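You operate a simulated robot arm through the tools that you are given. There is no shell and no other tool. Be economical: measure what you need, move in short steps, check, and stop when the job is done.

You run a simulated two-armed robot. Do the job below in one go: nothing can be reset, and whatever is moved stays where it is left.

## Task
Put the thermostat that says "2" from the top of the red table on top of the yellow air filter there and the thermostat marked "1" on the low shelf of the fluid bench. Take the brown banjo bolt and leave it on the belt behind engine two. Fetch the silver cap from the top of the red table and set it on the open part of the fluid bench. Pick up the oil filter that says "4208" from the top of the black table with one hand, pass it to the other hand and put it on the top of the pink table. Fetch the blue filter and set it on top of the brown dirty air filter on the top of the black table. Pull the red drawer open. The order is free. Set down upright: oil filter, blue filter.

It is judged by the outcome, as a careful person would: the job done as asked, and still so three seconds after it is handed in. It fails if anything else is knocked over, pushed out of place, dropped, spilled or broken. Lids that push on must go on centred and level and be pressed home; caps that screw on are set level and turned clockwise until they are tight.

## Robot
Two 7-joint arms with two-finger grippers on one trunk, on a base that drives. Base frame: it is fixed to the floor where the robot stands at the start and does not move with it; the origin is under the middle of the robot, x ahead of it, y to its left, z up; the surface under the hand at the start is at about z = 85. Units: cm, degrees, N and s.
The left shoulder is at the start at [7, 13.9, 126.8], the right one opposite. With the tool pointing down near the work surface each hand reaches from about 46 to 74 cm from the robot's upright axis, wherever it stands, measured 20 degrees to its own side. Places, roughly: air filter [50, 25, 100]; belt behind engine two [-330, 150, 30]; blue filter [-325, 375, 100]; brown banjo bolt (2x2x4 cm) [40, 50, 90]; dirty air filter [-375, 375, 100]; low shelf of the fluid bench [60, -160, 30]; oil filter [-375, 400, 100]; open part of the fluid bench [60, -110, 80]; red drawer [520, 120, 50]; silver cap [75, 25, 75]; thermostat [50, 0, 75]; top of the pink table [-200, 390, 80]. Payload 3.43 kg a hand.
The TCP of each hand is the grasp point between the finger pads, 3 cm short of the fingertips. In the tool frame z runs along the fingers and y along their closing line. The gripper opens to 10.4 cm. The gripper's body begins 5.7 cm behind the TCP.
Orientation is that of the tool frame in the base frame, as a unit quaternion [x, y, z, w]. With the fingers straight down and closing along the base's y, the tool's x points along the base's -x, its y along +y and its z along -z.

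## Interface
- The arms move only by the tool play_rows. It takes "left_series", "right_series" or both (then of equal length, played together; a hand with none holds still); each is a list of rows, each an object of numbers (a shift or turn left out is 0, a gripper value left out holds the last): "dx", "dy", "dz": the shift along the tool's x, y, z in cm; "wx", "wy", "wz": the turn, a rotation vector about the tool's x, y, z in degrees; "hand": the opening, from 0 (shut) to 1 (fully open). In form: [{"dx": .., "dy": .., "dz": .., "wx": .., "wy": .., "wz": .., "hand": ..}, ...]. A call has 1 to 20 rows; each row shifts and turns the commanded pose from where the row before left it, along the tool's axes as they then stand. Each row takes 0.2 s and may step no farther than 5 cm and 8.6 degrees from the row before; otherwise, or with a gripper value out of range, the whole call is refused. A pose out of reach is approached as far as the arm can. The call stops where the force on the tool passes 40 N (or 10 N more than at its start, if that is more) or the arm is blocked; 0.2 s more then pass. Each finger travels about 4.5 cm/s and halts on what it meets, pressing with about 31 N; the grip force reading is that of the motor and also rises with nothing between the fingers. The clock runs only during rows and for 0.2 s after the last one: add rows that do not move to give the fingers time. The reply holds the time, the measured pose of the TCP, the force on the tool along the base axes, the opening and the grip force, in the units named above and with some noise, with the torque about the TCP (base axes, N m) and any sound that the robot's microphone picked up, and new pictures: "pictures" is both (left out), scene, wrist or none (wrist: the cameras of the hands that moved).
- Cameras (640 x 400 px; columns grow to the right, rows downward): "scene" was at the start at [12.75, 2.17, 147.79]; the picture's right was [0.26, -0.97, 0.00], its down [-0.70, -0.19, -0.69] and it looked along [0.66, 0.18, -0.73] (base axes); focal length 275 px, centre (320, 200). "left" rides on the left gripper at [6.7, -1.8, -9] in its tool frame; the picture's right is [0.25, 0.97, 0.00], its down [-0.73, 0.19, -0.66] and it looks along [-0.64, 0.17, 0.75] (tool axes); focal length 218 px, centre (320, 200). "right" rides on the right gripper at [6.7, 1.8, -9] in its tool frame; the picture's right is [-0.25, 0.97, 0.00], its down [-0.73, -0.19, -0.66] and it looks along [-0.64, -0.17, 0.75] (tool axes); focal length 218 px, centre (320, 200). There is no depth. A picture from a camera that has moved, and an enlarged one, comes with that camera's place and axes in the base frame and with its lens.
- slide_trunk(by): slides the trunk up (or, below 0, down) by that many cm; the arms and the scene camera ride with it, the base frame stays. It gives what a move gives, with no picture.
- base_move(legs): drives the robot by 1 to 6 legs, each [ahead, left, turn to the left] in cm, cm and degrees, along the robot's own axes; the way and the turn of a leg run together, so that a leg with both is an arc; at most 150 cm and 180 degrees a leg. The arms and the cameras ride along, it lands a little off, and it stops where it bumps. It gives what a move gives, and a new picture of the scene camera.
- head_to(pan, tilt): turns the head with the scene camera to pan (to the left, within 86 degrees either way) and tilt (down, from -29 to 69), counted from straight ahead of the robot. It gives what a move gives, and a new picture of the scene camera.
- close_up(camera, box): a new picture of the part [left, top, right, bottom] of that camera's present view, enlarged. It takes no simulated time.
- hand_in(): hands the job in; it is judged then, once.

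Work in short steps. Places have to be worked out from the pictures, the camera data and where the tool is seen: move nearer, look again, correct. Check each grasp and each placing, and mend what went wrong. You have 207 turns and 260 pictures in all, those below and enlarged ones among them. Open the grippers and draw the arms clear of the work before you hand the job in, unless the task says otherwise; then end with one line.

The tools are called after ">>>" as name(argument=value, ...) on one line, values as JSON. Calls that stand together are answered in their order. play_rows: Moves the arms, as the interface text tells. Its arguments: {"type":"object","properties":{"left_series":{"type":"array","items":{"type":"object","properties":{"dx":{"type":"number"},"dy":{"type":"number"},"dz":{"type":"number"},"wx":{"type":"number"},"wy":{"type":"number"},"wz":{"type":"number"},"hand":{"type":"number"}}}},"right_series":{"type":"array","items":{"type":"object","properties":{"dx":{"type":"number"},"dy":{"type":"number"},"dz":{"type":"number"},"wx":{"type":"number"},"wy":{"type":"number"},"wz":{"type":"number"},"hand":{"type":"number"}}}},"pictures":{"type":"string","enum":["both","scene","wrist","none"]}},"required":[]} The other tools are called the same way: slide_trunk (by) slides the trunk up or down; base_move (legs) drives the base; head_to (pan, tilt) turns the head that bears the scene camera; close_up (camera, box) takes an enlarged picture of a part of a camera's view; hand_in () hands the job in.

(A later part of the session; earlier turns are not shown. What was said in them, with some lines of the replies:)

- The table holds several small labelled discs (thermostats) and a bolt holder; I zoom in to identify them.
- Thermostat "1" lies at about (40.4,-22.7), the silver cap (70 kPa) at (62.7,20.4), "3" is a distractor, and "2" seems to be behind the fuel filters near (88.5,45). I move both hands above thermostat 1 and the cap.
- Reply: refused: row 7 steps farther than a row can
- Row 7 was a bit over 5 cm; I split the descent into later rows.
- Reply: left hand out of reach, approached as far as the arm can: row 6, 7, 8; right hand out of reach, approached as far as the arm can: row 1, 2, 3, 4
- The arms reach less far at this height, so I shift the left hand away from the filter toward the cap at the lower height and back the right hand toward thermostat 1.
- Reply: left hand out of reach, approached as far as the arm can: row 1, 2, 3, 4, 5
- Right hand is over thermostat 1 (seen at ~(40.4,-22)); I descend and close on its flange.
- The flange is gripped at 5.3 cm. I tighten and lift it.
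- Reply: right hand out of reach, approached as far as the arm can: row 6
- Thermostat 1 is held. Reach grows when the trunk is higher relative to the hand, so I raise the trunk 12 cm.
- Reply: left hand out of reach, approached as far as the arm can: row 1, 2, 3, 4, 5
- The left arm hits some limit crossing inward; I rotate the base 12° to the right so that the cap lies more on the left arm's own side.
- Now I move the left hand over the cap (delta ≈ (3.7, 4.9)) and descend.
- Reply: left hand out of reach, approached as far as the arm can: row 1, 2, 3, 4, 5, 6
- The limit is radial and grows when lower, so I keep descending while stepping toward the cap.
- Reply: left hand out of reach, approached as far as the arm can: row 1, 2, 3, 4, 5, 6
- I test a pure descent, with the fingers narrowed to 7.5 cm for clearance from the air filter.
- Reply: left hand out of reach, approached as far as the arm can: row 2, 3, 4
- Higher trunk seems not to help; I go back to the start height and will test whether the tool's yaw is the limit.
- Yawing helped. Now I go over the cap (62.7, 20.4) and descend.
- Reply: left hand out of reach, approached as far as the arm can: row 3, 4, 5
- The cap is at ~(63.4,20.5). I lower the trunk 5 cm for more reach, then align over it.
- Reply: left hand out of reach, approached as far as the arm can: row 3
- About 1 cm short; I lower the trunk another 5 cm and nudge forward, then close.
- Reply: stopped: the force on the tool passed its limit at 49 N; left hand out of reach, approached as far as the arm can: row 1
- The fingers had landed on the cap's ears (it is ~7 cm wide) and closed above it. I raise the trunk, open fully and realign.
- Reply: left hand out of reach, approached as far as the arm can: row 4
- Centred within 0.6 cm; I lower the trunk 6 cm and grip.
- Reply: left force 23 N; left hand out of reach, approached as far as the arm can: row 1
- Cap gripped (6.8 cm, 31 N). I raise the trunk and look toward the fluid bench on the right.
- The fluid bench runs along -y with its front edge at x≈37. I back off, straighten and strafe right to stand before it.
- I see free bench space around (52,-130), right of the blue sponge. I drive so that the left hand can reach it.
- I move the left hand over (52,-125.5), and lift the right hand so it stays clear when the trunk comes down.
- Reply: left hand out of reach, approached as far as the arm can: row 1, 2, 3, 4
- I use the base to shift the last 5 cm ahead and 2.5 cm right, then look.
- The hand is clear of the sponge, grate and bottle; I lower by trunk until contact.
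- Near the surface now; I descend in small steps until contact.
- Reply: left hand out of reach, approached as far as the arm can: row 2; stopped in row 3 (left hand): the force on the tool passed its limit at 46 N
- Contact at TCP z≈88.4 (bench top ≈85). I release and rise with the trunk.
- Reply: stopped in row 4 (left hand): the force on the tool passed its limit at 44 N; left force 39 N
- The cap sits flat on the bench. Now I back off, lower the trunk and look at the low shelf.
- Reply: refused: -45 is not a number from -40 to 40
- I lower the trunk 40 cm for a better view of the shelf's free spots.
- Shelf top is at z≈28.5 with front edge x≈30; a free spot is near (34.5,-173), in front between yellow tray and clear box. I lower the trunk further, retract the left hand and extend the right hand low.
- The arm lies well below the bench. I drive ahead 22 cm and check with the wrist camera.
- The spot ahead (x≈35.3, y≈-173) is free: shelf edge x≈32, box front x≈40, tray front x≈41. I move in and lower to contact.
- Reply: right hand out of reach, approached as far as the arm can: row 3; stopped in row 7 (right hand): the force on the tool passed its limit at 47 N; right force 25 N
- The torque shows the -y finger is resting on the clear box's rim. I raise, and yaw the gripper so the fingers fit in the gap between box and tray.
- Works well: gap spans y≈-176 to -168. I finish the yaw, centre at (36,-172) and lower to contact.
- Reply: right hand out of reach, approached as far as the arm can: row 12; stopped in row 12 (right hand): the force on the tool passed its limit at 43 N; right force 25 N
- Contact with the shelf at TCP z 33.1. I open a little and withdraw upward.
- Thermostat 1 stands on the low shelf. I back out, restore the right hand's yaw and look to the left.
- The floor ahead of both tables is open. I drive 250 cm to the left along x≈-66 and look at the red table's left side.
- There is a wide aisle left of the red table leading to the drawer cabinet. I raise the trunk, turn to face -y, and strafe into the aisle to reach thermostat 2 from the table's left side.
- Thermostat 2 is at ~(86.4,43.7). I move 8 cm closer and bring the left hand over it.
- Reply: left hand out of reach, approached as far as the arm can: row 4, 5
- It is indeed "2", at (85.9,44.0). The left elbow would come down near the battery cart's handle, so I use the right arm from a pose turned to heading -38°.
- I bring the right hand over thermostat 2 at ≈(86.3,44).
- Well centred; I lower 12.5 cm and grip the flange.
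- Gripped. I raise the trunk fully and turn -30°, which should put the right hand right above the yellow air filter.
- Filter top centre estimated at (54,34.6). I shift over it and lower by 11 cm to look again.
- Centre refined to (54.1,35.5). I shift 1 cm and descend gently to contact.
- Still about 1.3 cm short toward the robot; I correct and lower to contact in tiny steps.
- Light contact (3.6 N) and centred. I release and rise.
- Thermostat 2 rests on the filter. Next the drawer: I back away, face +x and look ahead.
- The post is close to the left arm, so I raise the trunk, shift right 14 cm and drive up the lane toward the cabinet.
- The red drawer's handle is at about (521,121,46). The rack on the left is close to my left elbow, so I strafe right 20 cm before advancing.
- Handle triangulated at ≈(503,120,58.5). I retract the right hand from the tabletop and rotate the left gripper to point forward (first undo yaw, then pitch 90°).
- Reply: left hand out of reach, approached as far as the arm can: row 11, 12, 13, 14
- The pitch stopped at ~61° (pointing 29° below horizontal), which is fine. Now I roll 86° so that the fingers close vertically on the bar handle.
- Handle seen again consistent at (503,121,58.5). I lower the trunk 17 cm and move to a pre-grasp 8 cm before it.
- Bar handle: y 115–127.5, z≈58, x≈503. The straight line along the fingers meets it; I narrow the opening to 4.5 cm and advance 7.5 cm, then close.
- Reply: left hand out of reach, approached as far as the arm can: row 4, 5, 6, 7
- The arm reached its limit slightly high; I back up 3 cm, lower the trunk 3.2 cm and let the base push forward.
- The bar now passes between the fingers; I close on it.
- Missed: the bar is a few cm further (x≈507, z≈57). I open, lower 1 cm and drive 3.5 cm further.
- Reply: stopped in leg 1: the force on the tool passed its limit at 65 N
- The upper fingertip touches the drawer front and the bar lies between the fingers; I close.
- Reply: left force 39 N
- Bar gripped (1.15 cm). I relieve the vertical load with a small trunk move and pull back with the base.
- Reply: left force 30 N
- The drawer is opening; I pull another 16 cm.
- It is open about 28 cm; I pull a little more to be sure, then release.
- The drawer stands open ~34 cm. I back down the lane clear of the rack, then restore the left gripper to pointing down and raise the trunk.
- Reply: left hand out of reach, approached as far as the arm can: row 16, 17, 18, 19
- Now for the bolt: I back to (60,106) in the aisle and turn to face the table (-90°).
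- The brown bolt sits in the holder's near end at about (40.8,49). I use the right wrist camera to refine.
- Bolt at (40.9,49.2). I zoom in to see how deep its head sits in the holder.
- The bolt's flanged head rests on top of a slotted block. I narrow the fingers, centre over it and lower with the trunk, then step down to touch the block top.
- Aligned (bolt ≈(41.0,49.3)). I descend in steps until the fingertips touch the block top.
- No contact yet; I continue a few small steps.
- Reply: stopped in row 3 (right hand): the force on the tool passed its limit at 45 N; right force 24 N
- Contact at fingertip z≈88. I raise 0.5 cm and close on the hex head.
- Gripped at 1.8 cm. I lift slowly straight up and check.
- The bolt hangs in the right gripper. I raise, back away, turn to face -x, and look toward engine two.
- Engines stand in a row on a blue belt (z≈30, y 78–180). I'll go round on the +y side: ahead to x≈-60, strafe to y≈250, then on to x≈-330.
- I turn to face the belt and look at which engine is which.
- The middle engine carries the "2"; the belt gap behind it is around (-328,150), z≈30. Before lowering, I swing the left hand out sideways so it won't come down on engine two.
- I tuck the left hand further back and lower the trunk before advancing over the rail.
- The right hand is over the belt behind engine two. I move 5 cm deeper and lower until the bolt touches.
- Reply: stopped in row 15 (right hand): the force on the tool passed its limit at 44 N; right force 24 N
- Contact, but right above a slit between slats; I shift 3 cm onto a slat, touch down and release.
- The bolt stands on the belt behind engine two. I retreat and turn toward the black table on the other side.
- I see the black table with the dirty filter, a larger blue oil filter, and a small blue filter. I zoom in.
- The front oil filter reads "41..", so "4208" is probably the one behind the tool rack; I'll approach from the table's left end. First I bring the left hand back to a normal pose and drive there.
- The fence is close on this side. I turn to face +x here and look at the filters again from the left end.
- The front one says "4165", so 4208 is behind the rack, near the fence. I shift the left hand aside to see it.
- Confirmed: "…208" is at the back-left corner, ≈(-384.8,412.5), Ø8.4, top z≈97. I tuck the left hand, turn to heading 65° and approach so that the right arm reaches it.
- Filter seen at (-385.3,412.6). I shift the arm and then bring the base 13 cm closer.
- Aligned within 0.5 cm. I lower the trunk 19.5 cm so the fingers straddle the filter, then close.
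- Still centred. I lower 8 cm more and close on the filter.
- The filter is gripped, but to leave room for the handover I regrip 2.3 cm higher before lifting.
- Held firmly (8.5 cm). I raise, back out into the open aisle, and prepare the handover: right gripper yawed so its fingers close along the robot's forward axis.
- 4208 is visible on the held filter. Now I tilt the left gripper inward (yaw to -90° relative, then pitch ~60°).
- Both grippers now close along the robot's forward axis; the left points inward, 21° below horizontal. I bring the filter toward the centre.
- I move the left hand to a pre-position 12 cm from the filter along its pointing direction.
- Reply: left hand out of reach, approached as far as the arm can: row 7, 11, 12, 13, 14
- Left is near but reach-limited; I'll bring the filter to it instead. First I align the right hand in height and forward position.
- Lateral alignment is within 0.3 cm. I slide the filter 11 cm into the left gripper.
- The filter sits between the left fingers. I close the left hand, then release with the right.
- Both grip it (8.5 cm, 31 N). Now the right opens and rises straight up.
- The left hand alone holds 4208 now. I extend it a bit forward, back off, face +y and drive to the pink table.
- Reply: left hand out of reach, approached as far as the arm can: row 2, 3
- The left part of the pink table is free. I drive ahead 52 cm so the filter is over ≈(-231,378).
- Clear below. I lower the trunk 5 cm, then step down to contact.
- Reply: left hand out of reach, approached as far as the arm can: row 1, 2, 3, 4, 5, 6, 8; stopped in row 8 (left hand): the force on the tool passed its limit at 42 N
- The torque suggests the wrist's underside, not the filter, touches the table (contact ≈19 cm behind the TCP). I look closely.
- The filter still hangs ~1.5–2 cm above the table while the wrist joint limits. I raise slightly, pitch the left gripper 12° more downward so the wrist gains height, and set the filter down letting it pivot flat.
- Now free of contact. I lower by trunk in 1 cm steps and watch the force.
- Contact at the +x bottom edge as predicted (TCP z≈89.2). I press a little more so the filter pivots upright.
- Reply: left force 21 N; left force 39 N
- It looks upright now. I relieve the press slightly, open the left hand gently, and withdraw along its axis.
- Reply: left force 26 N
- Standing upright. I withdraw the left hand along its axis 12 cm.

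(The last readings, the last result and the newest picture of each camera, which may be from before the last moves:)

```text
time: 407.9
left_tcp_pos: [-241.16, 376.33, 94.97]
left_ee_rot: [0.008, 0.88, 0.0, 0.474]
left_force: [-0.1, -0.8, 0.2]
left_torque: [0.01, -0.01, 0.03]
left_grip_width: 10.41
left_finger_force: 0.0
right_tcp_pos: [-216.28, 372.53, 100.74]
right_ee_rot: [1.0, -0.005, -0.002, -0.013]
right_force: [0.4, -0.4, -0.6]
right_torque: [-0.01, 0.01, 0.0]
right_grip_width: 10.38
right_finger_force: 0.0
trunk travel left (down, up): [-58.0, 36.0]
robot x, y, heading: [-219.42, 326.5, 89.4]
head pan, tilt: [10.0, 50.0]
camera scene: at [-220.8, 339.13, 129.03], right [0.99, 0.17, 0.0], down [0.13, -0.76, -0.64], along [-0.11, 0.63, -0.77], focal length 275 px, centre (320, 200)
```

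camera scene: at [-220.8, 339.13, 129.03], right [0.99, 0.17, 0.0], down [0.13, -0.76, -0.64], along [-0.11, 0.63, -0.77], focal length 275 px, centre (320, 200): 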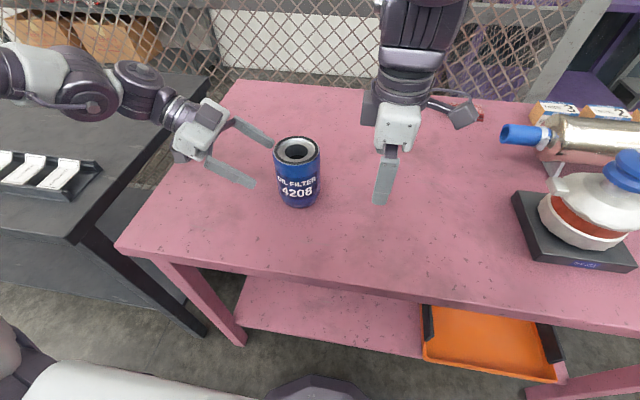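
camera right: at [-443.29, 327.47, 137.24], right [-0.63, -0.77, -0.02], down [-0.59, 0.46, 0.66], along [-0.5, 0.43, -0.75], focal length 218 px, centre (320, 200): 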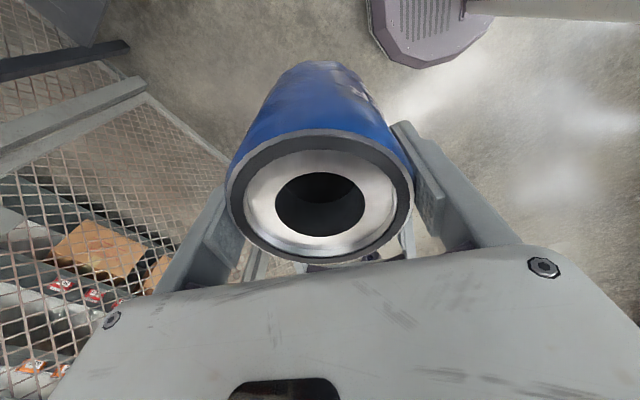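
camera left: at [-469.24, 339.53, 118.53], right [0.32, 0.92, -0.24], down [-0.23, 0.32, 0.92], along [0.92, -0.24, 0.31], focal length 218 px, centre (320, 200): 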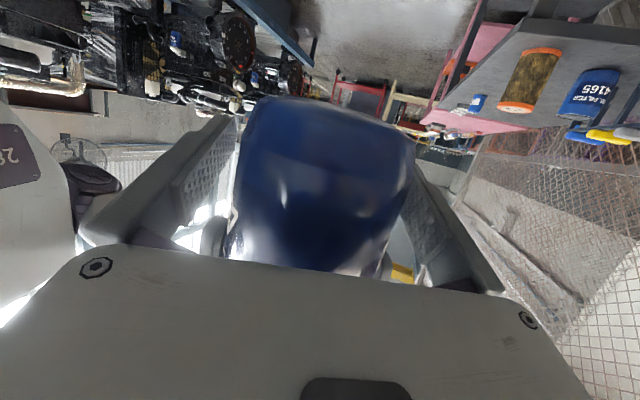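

4208 stands upright on the pink table. I raise the trunk, back off, and restore both grippers to pointing straight down.

>>> slide_trunk(by=35)

>>> base_move(legs=[[-45, 0, 0]])

>>> play_rows(left_series=[{"dz": -3, "wy": 8}, {"dz": -3, "wy": 8}, {"dz": -3, "wy": 8}, {"wy": 8}, {"wy": 8}, {"wy": 8}, {"wy": 8}, {"wz": -8.2}, {"wz": -8.2}, {"wz": -8.2}, {"wz": -8.2}, {"wz": -8.2}, {"wz": -8.2}, {"wz": -8.2}, {"wz": -8.2}, {"wz": -8.2}, {"wz": -8.2}, {"wz": -8.2}, {}, {}], right_series=[{"dx": 3}, {"dx": 3}, {"dx": 3}, {"dx": 3}, {"dx": 3}, {"dx": 3}, {}, {"wz": 8.2}, {"wz": 8.2}, {"wz": 8.2}, {"wz": 8.2}, {"wz": 8.2}, {"wz": 8.2}, {"wz": 8.2}, {"wz": 8.2}, {"wz": 8.2}, {"wz": 8.2}, {"wz": 8}, {}, {}], pictures="scene")

```text
time: 411.4
left_tcp_pos: [-241.1, 376.43, 129.8]
left_ee_rot: [0.007, 0.88, 0.0, 0.474]
left_force: [-0.2, 0.1, 0.1]
left_torque: [0.02, 0.01, -0.02]
left_grip_width: 10.41
left_finger_force: 0.0
right_tcp_pos: [-216.21, 372.71, 135.75]
right_ee_rot: [1.0, -0.006, -0.002, -0.012]
right_force: [-1.3, -0.6, -0.1]
right_torque: [0.01, 0.0, -0.01]
right_grip_width: 10.4
right_finger_force: 0.0
trunk travel left (down, up): [-93.0, 1.0]
robot x, y, heading: [-219.6, 326.5, 89.8]
head pan, tilt: [10.0, 50.0]
```

```text
time: 414.1
left_tcp_pos: [-241.43, 331.96, 129.63]
left_ee_rot: [0.008, 0.88, -0.002, 0.474]
left_force: [0.1, 0.0, 0.5]
left_torque: [-0.03, 0.0, -0.02]
left_grip_width: 10.4
left_finger_force: 0.1
right_tcp_pos: [-216.5, 328.01, 135.61]
right_ee_rot: [1.0, -0.008, -0.001, -0.011]
right_force: [0.2, -0.3, 1.2]
right_torque: [-0.02, -0.01, 0.02]
right_grip_width: 10.39
right_finger_force: 0.1
trunk travel left (down, up): [-93.0, 1.0]
robot x, y, heading: [-220.24, 281.47, 89.2]
head pan, tilt: [10.0, 50.0]
camera scene: at [-221.14, 294.64, 163.99], right [0.99, 0.16, 0.0], down [0.12, -0.76, -0.64], along [-0.1, 0.63, -0.77], focal length 275 px, centre (320, 200)
```

scene: 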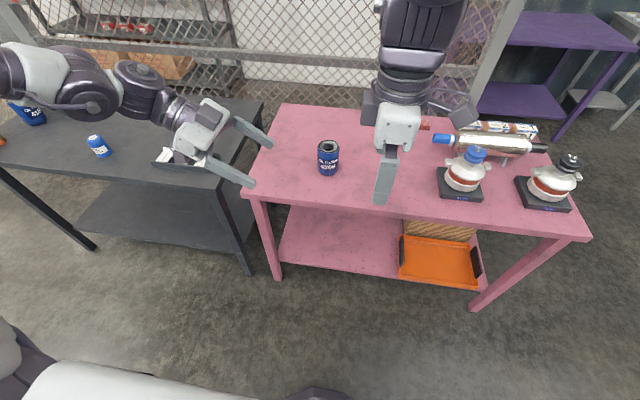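

```text
time: 418.3
left_tcp_pos: [-248.1, 331.74, 135.7]
left_ee_rot: [-0.703, 0.711, -0.002, 0.005]
left_force: [0.2, -0.2, 0.0]
left_torque: [0.01, -0.02, -0.04]
left_grip_width: 10.4
left_finger_force: 0.1
right_tcp_pos: [-198.56, 327.57, 135.67]
right_ee_rot: [-0.702, 0.713, 0.01, 0.008]
right_force: [0.4, -0.1, 0.7]
right_torque: [0.03, 0.0, 0.01]
right_grip_width: 10.41
right_finger_force: 0.1
trunk travel left (down, up): [-93.0, 1.0]
robot x, y, heading: [-219.97, 281.43, 89.1]
head pan, tilt: [10.0, 50.0]
camera scene: at [-221.12, 294.34, 164.02], right [0.99, 0.16, 0.0], down [0.12, -0.76, -0.64], along [-0.1, 0.63, -0.77], focal length 275 px, centre (320, 200)
```

scene: 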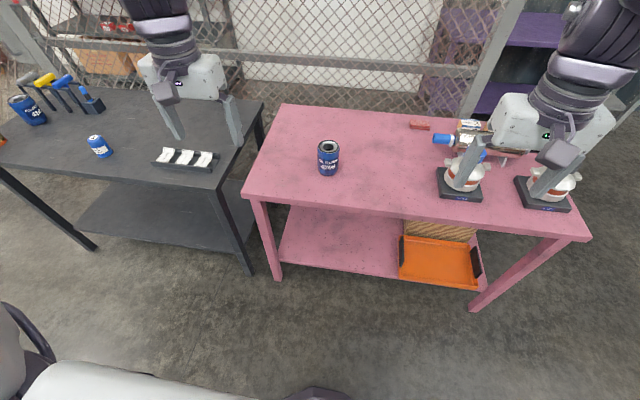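

Both grippers point down again and 4208 stands on the pink table. Now I drive to the blue filter at ≈(-329.5,371) with the left hand leading.

>>> base_move(legs=[[0, 82, 0.9], [39, 0, 0]])

>>> play_rows(left_series=[{"dz": 3, "hand": 0.85}, {"dz": 3}, {"dz": 3}, {"dz": 3}, {"dz": 3}, {"dz": 3}, {"dz": 2}], pictures="wrist")

```text
time: 424.7
left_tcp_pos: [-329.91, 371.04, 135.93]
left_ee_rot: [-0.705, 0.709, 0.0, 0.007]
left_force: [0.6, -0.5, -0.3]
left_torque: [0.0, 0.01, -0.02]
left_grip_width: 10.38
left_finger_force: 0.1
right_tcp_pos: [-280.36, 367.09, 135.84]
right_ee_rot: [-0.705, 0.71, 0.01, 0.008]
right_force: [-0.5, 0.2, -0.3]
right_torque: [0.04, -0.02, -0.01]
right_grip_width: 10.4
right_finger_force: 0.0
trunk travel left (down, up): [-93.0, 1.0]
robot x, y, heading: [-301.4, 321.35, 89.7]
head pan, tilt: [10.0, 50.0]
camera scene: at [-302.6, 333.73, 164.06], right [0.99, 0.17, 0.0], down [0.13, -0.75, -0.64], along [-0.11, 0.64, -0.76], focal length 275 px, centre (320, 200)
```

scene: 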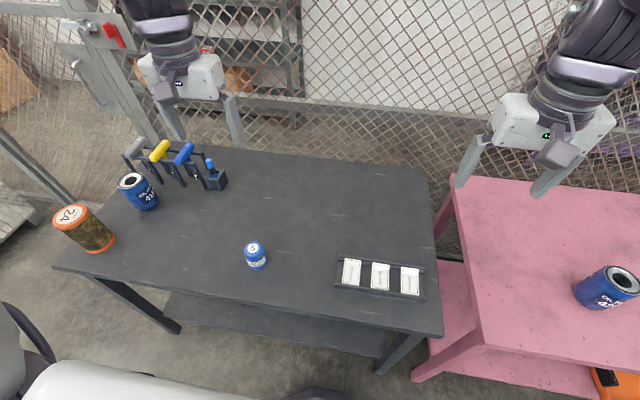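

```text
time: 426.3
left_tcp_pos: [-329.68, 371.53, 115.86]
left_ee_rot: [-0.705, 0.709, -0.002, 0.006]
left_force: [0.4, -0.2, -0.1]
left_torque: [0.0, -0.02, -0.02]
left_grip_width: 8.83
left_finger_force: 0.0
right_tcp_pos: [-280.17, 367.64, 135.62]
right_ee_rot: [-0.705, 0.71, 0.009, 0.007]
right_force: [0.0, 0.0, -0.3]
right_torque: [0.03, 0.02, -0.02]
right_grip_width: 10.42
right_finger_force: 0.0
trunk travel left (down, up): [-93.0, 1.0]
robot x, y, heading: [-300.97, 321.41, 90.0]
head pan, tilt: [10.0, 50.0]
camera left: at [-328.0, 364.78, 124.67], right [-0.97, -0.25, -0.01], down [-0.19, 0.73, 0.66], along [-0.16, 0.64, -0.75], focal length 218 px, centre (320, 200)
```

left: 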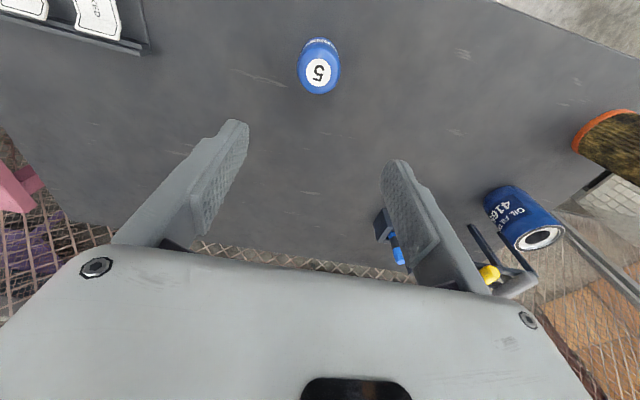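

Blue filter at (-329.3,370.4). I correct and lower toward it.

>>> play_rows(left_series=[{"dx": 1.1, "dy": -0.4}], pictures="none")

>>> slide_trunk(by=-14)

>>> play_rows(left_series=[{}], pictures="wrist")

```text
time: 426.7
left_tcp_pos: [-329.17, 370.29, 115.79]
left_ee_rot: [-0.705, 0.709, -0.001, 0.006]
left_force: [0.6, 0.3, 0.6]
left_torque: [0.03, -0.01, 0.02]
left_grip_width: 8.85
left_finger_force: 0.1
right_tcp_pos: [-280.42, 367.42, 135.8]
right_ee_rot: [-0.704, 0.71, 0.01, 0.007]
right_force: [-0.2, -0.6, 0.5]
right_torque: [0.02, 0.0, 0.02]
right_grip_width: 10.42
right_finger_force: 0.0
trunk travel left (down, up): [-93.0, 1.0]
robot x, y, heading: [-301.28, 321.65, 89.7]
head pan, tilt: [10.0, 50.0]
```

```text
time: 428.4
left_tcp_pos: [-329.24, 370.46, 101.74]
left_ee_rot: [-0.705, 0.709, -0.002, 0.005]
left_force: [0.5, -0.1, -0.1]
left_torque: [0.02, 0.03, 0.0]
left_grip_width: 8.84
left_finger_force: 0.0
right_tcp_pos: [-280.35, 367.48, 121.86]
right_ee_rot: [-0.705, 0.709, 0.01, 0.008]
right_force: [-0.4, 0.9, 0.2]
right_torque: [0.02, -0.01, 0.0]
right_grip_width: 10.42
right_finger_force: 0.0
trunk travel left (down, up): [-79.0, 15.0]
robot x, y, heading: [-301.33, 321.51, 89.9]
head pan, tilt: [10.0, 50.0]
```

```text
time: 428.8
left_tcp_pos: [-329.12, 370.37, 101.76]
left_ee_rot: [-0.705, 0.71, -0.002, 0.006]
left_force: [-0.1, -0.1, -0.1]
left_torque: [0.0, -0.02, -0.03]
left_grip_width: 8.8
left_finger_force: 0.0
right_tcp_pos: [-280.29, 367.39, 121.68]
right_ee_rot: [-0.705, 0.709, 0.009, 0.008]
right_force: [-0.6, 0.0, -0.5]
right_torque: [0.02, 0.0, 0.0]
right_grip_width: 10.38
right_finger_force: 0.1
trunk travel left (down, up): [-79.0, 15.0]
robot x, y, heading: [-301.43, 321.35, 89.8]
head pan, tilt: [10.0, 50.0]
camera left: at [-327.6, 363.56, 110.7], right [-0.97, -0.25, -0.01], down [-0.19, 0.73, 0.66], along [-0.16, 0.64, -0.75], focal length 218 px, centre (320, 200)
```

left: 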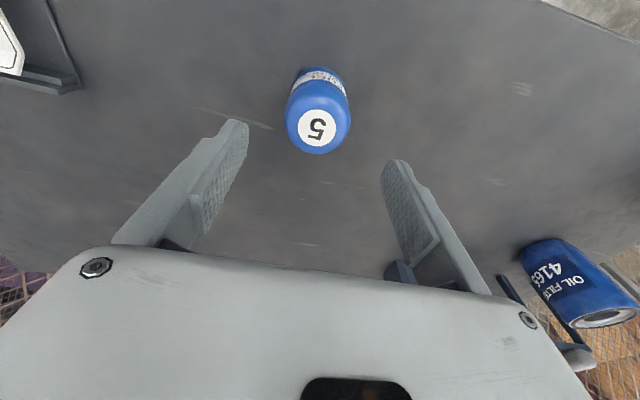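

Well aligned. I lower 11.5 cm and close.

>>> slide_trunk(by=-11.5)

>>> play_rows(left_series=[{"hand": 0.6}, {"hand": 0.45}, {"hand": 0.35}, {"hand": 0.3}, {"hand": 0.3}], pictures="wrist")

```text
time: 430.2
left_tcp_pos: [-329.18, 370.42, 90.33]
left_ee_rot: [-0.705, 0.709, -0.002, 0.005]
left_force: [0.1, 0.3, 1.1]
left_torque: [0.03, -0.03, 0.02]
left_grip_width: 8.84
left_finger_force: 0.1
right_tcp_pos: [-280.16, 367.36, 110.21]
right_ee_rot: [-0.705, 0.709, 0.01, 0.008]
right_force: [0.5, 0.2, 0.5]
right_torque: [0.01, 0.03, 0.02]
right_grip_width: 10.43
right_finger_force: 0.0
trunk travel left (down, up): [-67.5, 26.5]
robot x, y, heading: [-301.16, 321.29, 90.0]
head pan, tilt: [10.0, 50.0]
```

```text
time: 431.4
left_tcp_pos: [-329.3, 370.36, 90.27]
left_ee_rot: [-0.706, 0.709, -0.002, 0.006]
left_force: [-0.4, 0.6, -0.9]
left_torque: [-0.02, 0.05, 0.01]
left_grip_width: 5.78
left_finger_force: 31.0
right_tcp_pos: [-280.11, 367.44, 110.19]
right_ee_rot: [-0.705, 0.709, 0.01, 0.006]
right_force: [1.2, 0.1, 0.3]
right_torque: [-0.02, -0.02, -0.02]
right_grip_width: 10.4
right_finger_force: 0.0
trunk travel left (down, up): [-67.5, 26.5]
robot x, y, heading: [-301.24, 321.33, 89.8]
head pan, tilt: [10.0, 50.0]
camera left: at [-327.61, 363.55, 99.19], right [-0.97, -0.25, -0.01], down [-0.19, 0.73, 0.66], along [-0.16, 0.64, -0.75], focal length 218 px, centre (320, 200)
```

left: 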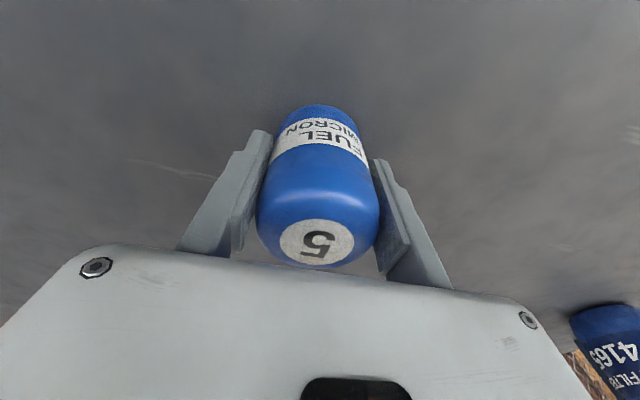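

Gripped (5.8 cm). I lift by trunk and strafe 54 cm left to bring it over the dirty air filter.

>>> slide_trunk(by=26)

>>> base_move(legs=[[0, 54, 0]])

>>> play_rows(left_series=[{}], pictures="wrist")

```text
time: 434.1
left_tcp_pos: [-329.25, 370.33, 116.22]
left_ee_rot: [-0.706, 0.708, -0.002, 0.005]
left_force: [0.9, -0.1, -2.3]
left_torque: [0.0, 0.02, 0.0]
left_grip_width: 5.8
left_finger_force: 30.9
right_tcp_pos: [-280.21, 367.44, 136.26]
right_ee_rot: [-0.705, 0.709, 0.01, 0.008]
right_force: [-0.5, 0.0, -0.8]
right_torque: [0.0, -0.01, 0.0]
right_grip_width: 10.42
right_finger_force: 0.1
trunk travel left (down, up): [-93.5, 0.5]
robot x, y, heading: [-301.1, 320.95, 89.6]
head pan, tilt: [10.0, 50.0]
```

```text
time: 437.2
left_tcp_pos: [-382.81, 370.67, 116.39]
left_ee_rot: [-0.704, 0.71, -0.001, 0.005]
left_force: [0.7, 0.2, -2.1]
left_torque: [-0.01, 0.02, 0.0]
left_grip_width: 5.79
left_finger_force: 31.2
right_tcp_pos: [-333.9, 367.56, 136.2]
right_ee_rot: [-0.704, 0.71, 0.01, 0.006]
right_force: [0.2, -0.1, 0.2]
right_torque: [-0.01, -0.01, -0.02]
right_grip_width: 10.38
right_finger_force: 0.1
trunk travel left (down, up): [-93.5, 0.5]
robot x, y, heading: [-355.02, 321.57, 89.8]
head pan, tilt: [10.0, 50.0]
camera scene: at [-356.29, 334.39, 164.52], right [0.99, 0.17, 0.0], down [0.13, -0.76, -0.64], along [-0.11, 0.63, -0.77], focal length 275 px, centre (320, 200)
```

scene: 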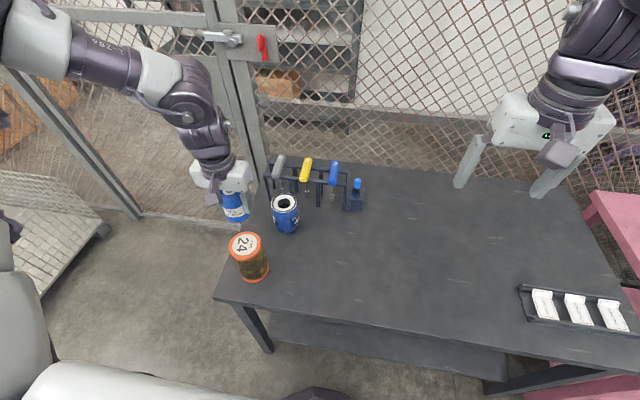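

```text
time: 437.6
left_tcp_pos: [-383.07, 370.69, 116.16]
left_ee_rot: [-0.705, 0.709, -0.002, 0.006]
left_force: [0.1, -0.3, -2.2]
left_torque: [-0.03, -0.01, 0.01]
left_grip_width: 5.8
left_finger_force: 31.2
right_tcp_pos: [-334.27, 367.71, 136.24]
right_ee_rot: [-0.704, 0.71, 0.01, 0.008]
right_force: [-0.9, 0.1, -0.6]
right_torque: [-0.01, -0.06, -0.03]
right_grip_width: 10.42
right_finger_force: 0.0
trunk travel left (down, up): [-93.5, 0.5]
robot x, y, heading: [-354.93, 321.66, 89.7]
head pan, tilt: [10.0, 50.0]
camera left: at [-381.56, 363.83, 125.16], right [-0.97, -0.25, -0.01], down [-0.19, 0.73, 0.66], along [-0.15, 0.64, -0.75], focal length 218 px, centre (320, 200)
```

left: 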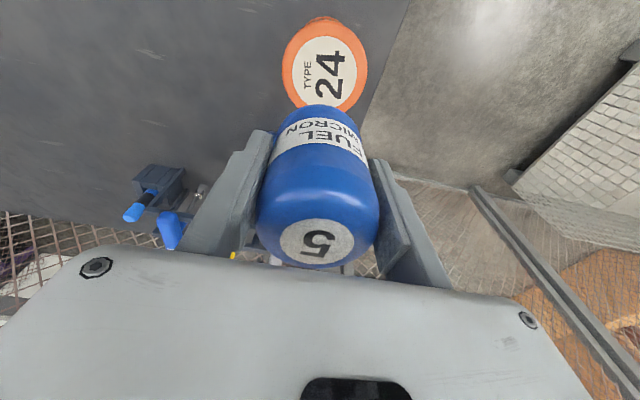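

Dirty filter's top centre ≈(-382.9,368.3). I shift 2.4 cm toward the robot and lower 7 cm to check.

>>> play_rows(left_series=[{"dx": 2.4}], pictures="none")

>>> slide_trunk(by=-7.5)

>>> play_rows(left_series=[{}], pictures="both")

>>> close_up(camera="scene", box=[170, 130, 330, 290])

```text
time: 438.0
left_tcp_pos: [-383.05, 368.1, 116.37]
left_ee_rot: [-0.704, 0.711, -0.001, 0.006]
left_force: [-0.2, -0.5, -2.6]
left_torque: [0.02, 0.0, 0.01]
left_grip_width: 5.79
left_finger_force: 30.9
right_tcp_pos: [-334.19, 367.43, 136.26]
right_ee_rot: [-0.704, 0.71, 0.011, 0.008]
right_force: [-0.3, 0.4, 0.0]
right_torque: [-0.01, 0.01, -0.02]
right_grip_width: 10.4
right_finger_force: 0.1
trunk travel left (down, up): [-93.5, 0.5]
robot x, y, heading: [-354.84, 321.81, 89.3]
head pan, tilt: [10.0, 50.0]
```

```text
time: 439.1
left_tcp_pos: [-383.03, 368.24, 108.77]
left_ee_rot: [-0.704, 0.71, -0.003, 0.006]
left_force: [0.4, 0.6, -3.3]
left_torque: [0.01, -0.05, 0.01]
left_grip_width: 5.8
left_finger_force: 31.1
right_tcp_pos: [-334.24, 367.67, 128.69]
right_ee_rot: [-0.704, 0.71, 0.01, 0.008]
right_force: [0.5, -0.2, 0.5]
right_torque: [0.02, 0.0, -0.02]
right_grip_width: 10.39
right_finger_force: 0.1
trunk travel left (down, up): [-86.0, 8.0]
robot x, y, heading: [-355.64, 321.65, 89.5]
head pan, tilt: [10.0, 50.0]
```

```text
time: 439.5
left_tcp_pos: [-383.12, 368.29, 108.78]
left_ee_rot: [-0.704, 0.71, -0.002, 0.005]
left_force: [0.7, 1.8, -2.6]
left_torque: [-0.01, 0.0, 0.02]
left_grip_width: 5.78
left_finger_force: 31.0
right_tcp_pos: [-334.2, 367.67, 128.67]
right_ee_rot: [-0.703, 0.711, 0.01, 0.008]
right_force: [-0.3, -0.7, -0.7]
right_torque: [-0.02, 0.01, 0.01]
right_grip_width: 10.39
right_finger_force: 0.2
trunk travel left (down, up): [-86.0, 8.0]
robot x, y, heading: [-355.35, 321.81, 89.8]
head pan, tilt: [10.0, 50.0]
camera scene: at [-356.58, 334.42, 157.02], right [0.99, 0.17, 0.0], down [0.13, -0.76, -0.64], along [-0.11, 0.63, -0.77], focal length 275 px, centre (320, 200)
camera left: at [-381.52, 361.44, 117.7], right [-0.97, -0.25, -0.01], down [-0.19, 0.73, 0.66], along [-0.15, 0.64, -0.75], focal length 218 px, centre (320, 200)
```

scene: 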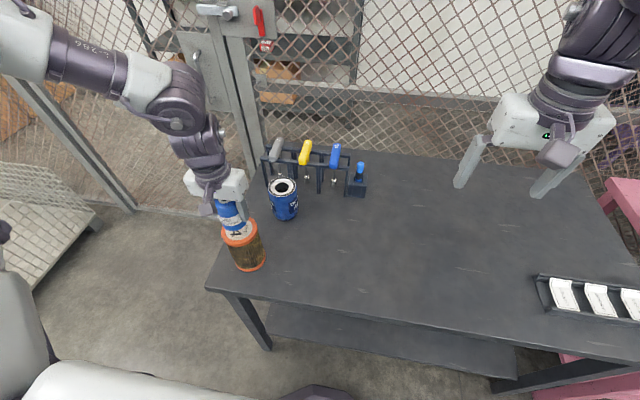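
left: 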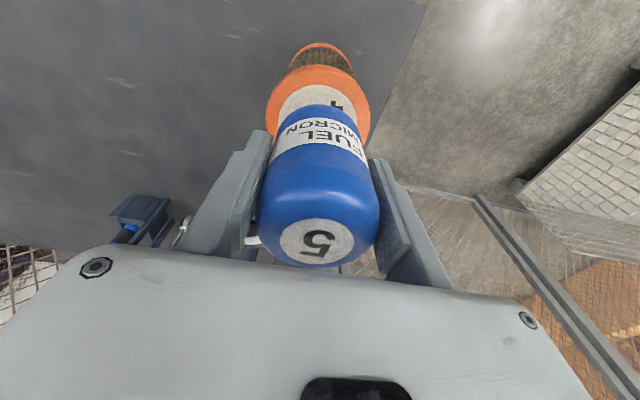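

```text
2.50 times, centred on (250, 210) of scene
camera zoom: at [-356.58, 334.42, 157.02], right [0.99, 0.17, 0.0], down [0.13, -0.76, -0.64], along [-0.11, 0.63, -0.77], focal length 687 px, centre (495, 175)
```

zoom: 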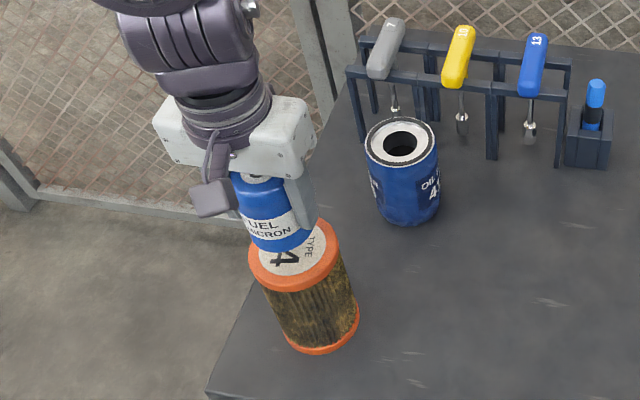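

Nearly centred; I nudge 0.5 cm and step down until the blue filter touches the top.

>>> play_rows(left_series=[{"dx": 0.5, "dy": -0.3, "dz": 1}, {"dz": 1.2}, {"dz": 0.5}, {"dz": 0.3}, {"dz": 0.3}, {"dz": 0.3}, {"dz": 0.3}], pictures="wrist")

>>> close_up(camera="scene", box=[170, 130, 330, 290])

```text
time: 441.1
left_tcp_pos: [-382.8, 367.74, 105.27]
left_ee_rot: [-0.705, 0.71, 0.001, 0.008]
left_force: [-5.3, 1.9, 31.7]
left_torque: [-0.03, 1.06, 0.03]
left_grip_width: 5.8
left_finger_force: 31.1
right_tcp_pos: [-334.16, 367.48, 128.79]
right_ee_rot: [-0.704, 0.71, 0.011, 0.007]
right_force: [0.4, 0.3, -0.2]
right_torque: [0.05, -0.01, -0.04]
right_grip_width: 10.4
right_finger_force: 0.1
trunk travel left (down, up): [-86.0, 8.0]
robot x, y, heading: [-355.21, 321.58, 89.9]
head pan, tilt: [10.0, 50.0]
camera left: at [-381.1, 360.8, 114.1], right [-0.97, -0.25, -0.01], down [-0.19, 0.72, 0.67], along [-0.16, 0.65, -0.75], focal length 218 px, centre (320, 200)
```

left: 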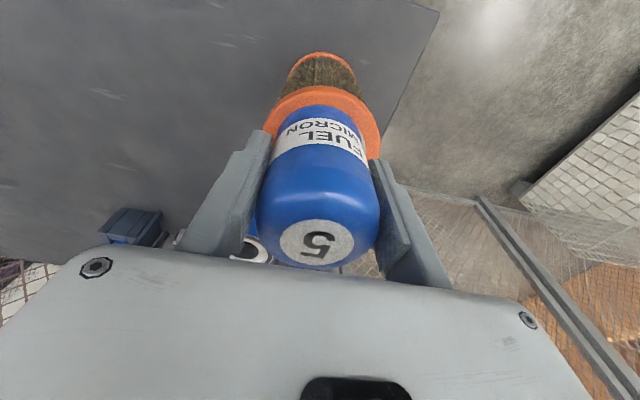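

```text
2.50 times, centred on (250, 210) of scene
camera zoom: at [-356.43, 334.0, 157.12], right [0.99, 0.17, 0.0], down [0.13, -0.75, -0.64], along [-0.11, 0.64, -0.76], focal length 687 px, centre (495, 175)
```

zoom: 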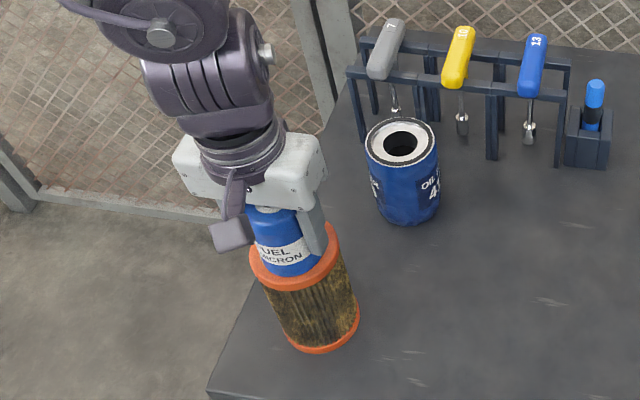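

In contact. It's about 0.6 cm off toward -x; I lift 0.6, recentre, set down again lightly and release.

>>> play_rows(left_series=[{"dz": -0.9}, {"dx": 0.4, "dy": -0.6}, {"dz": 0.3}, {"dz": 0.3}, {}, {"hand": 0.65}, {"hand": 0.72}, {"hand": 0.78}, {"hand": 0.78}], pictures="wrist")

>>> close_up(camera="scene", box=[170, 130, 330, 290])

```text
time: 443.1
left_tcp_pos: [-382.13, 367.36, 105.13]
left_ee_rot: [-0.705, 0.709, -0.002, 0.006]
left_force: [0.0, 0.4, -0.3]
left_torque: [-0.03, 0.0, 0.0]
left_grip_width: 8.12
left_finger_force: 0.0
right_tcp_pos: [-334.15, 367.53, 128.7]
right_ee_rot: [-0.704, 0.71, 0.01, 0.007]
right_force: [0.4, 0.0, -0.1]
right_torque: [0.01, 0.01, 0.0]
right_grip_width: 10.42
right_finger_force: 0.1
trunk travel left (down, up): [-86.0, 8.0]
robot x, y, heading: [-355.45, 321.77, 89.9]
head pan, tilt: [10.0, 50.0]
camera left: at [-380.55, 360.53, 114.09], right [-0.97, -0.25, -0.01], down [-0.19, 0.73, 0.66], along [-0.15, 0.64, -0.75], focal length 218 px, centre (320, 200)
```

left: 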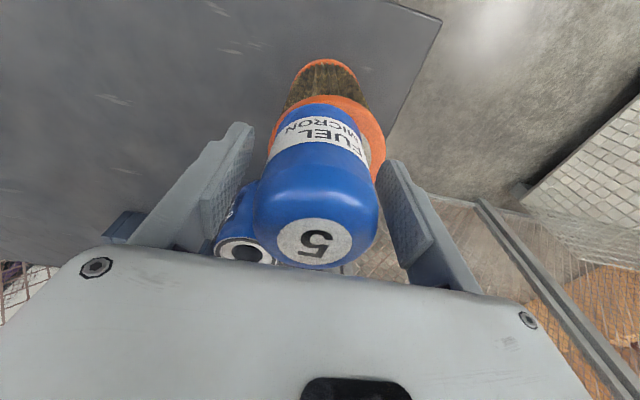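

```text
2.50 times, centred on (250, 210) of scene
camera zoom: at [-356.57, 334.4, 157.02], right [0.99, 0.17, 0.0], down [0.13, -0.76, -0.64], along [-0.11, 0.63, -0.77], focal length 687 px, centre (495, 175)
```

zoom: 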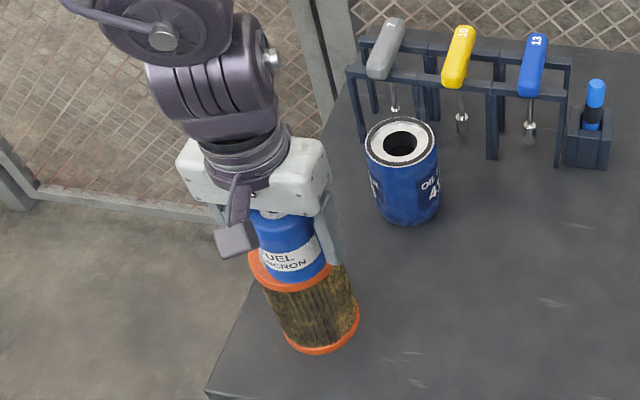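

The blue filter stands on the dirty one. I withdraw straight up.

>>> play_rows(left_series=[{"dz": -1.5}, {"dz": -2.5}, {"dz": -3}, {"dz": -3}, {"dz": -3}], pictures="wrist")

>>> close_up(camera="scene", box=[170, 130, 330, 290])

```text
time: 444.3
left_tcp_pos: [-382.25, 367.38, 118.34]
left_ee_rot: [-0.705, 0.709, -0.001, 0.006]
left_force: [-1.1, 0.3, 0.1]
left_torque: [-0.01, 0.0, 0.03]
left_grip_width: 8.12
left_finger_force: 0.1
right_tcp_pos: [-334.07, 367.51, 128.6]
right_ee_rot: [-0.704, 0.711, 0.011, 0.008]
right_force: [-0.4, 0.2, 0.2]
right_torque: [-0.01, 0.01, 0.01]
right_grip_width: 10.38
right_finger_force: 0.1
trunk travel left (down, up): [-86.0, 8.0]
robot x, y, heading: [-355.27, 321.72, 89.7]
head pan, tilt: [10.0, 50.0]
camera left: at [-380.63, 360.37, 127.18], right [-0.97, -0.25, -0.01], down [-0.19, 0.73, 0.66], along [-0.15, 0.64, -0.75], focal length 218 px, centre (320, 200)
```

left: 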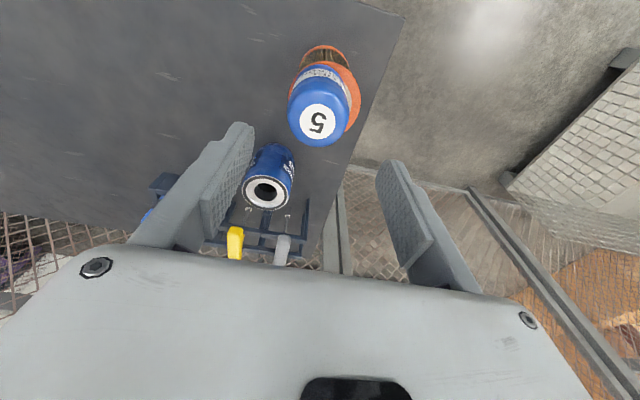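

```text
2.50 times, centred on (250, 210) of scene
camera zoom: at [-356.5, 334.22, 157.03], right [0.99, 0.17, 0.0], down [0.13, -0.75, -0.64], along [-0.11, 0.63, -0.77], focal length 687 px, centre (495, 175)
```

zoom: 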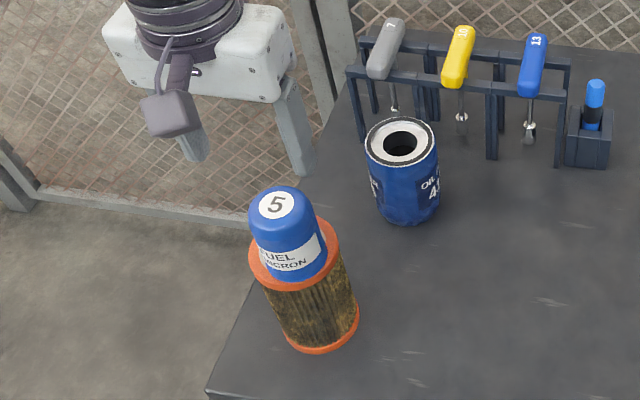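

All placements are done. I raise the trunk and back away with both hands open.

>>> slide_trunk(by=7)

>>> base_move(legs=[[-50, 0, 0]])

```text
time: 445.4
left_tcp_pos: [-382.25, 367.32, 125.2]
left_ee_rot: [-0.704, 0.71, -0.002, 0.006]
left_force: [0.2, -0.7, 0.5]
left_torque: [0.02, -0.01, -0.01]
left_grip_width: 8.08
left_finger_force: 0.1
right_tcp_pos: [-334.2, 367.67, 135.7]
right_ee_rot: [-0.704, 0.71, 0.01, 0.007]
right_force: [0.8, 0.6, 0.1]
right_torque: [0.0, -0.02, -0.03]
right_grip_width: 10.38
right_finger_force: 0.2
trunk travel left (down, up): [-93.0, 1.0]
robot x, y, heading: [-355.2, 321.27, 89.6]
head pan, tilt: [10.0, 50.0]
```

```text
time: 448.4
left_tcp_pos: [-382.55, 317.6, 125.13]
left_ee_rot: [-0.704, 0.711, -0.003, 0.005]
left_force: [0.7, -0.5, 0.8]
left_torque: [-0.05, -0.02, 0.0]
left_grip_width: 8.09
left_finger_force: 0.0
right_tcp_pos: [-334.34, 317.88, 135.49]
right_ee_rot: [-0.703, 0.711, 0.01, 0.006]
right_force: [-0.2, 0.3, -0.2]
right_torque: [-0.04, 0.0, -0.02]
right_grip_width: 10.42
right_finger_force: 0.1
trunk travel left (down, up): [-93.0, 1.0]
robot x, y, heading: [-355.57, 271.69, 89.6]
head pan, tilt: [10.0, 50.0]
camera scene: at [-356.84, 284.67, 163.99], right [0.99, 0.17, 0.0], down [0.13, -0.76, -0.64], along [-0.11, 0.63, -0.77], focal length 275 px, centre (320, 200)
```

scene: 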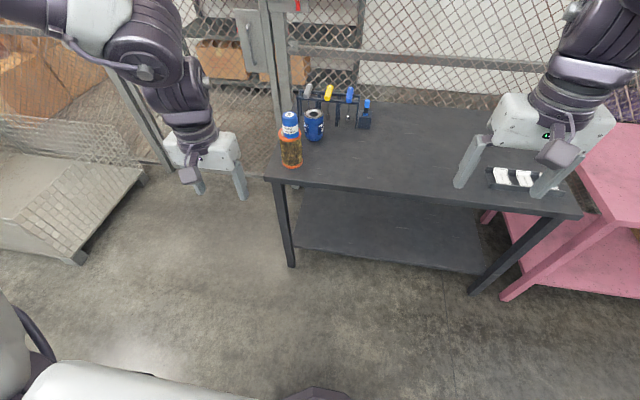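

Everything stands as placed and both arms are clear; I hand the job in.

>>> hand_in()

```text
The job is handed in.
```

All the items are placed as asked, the red drawer is open about 34 cm, and the job is handed in.
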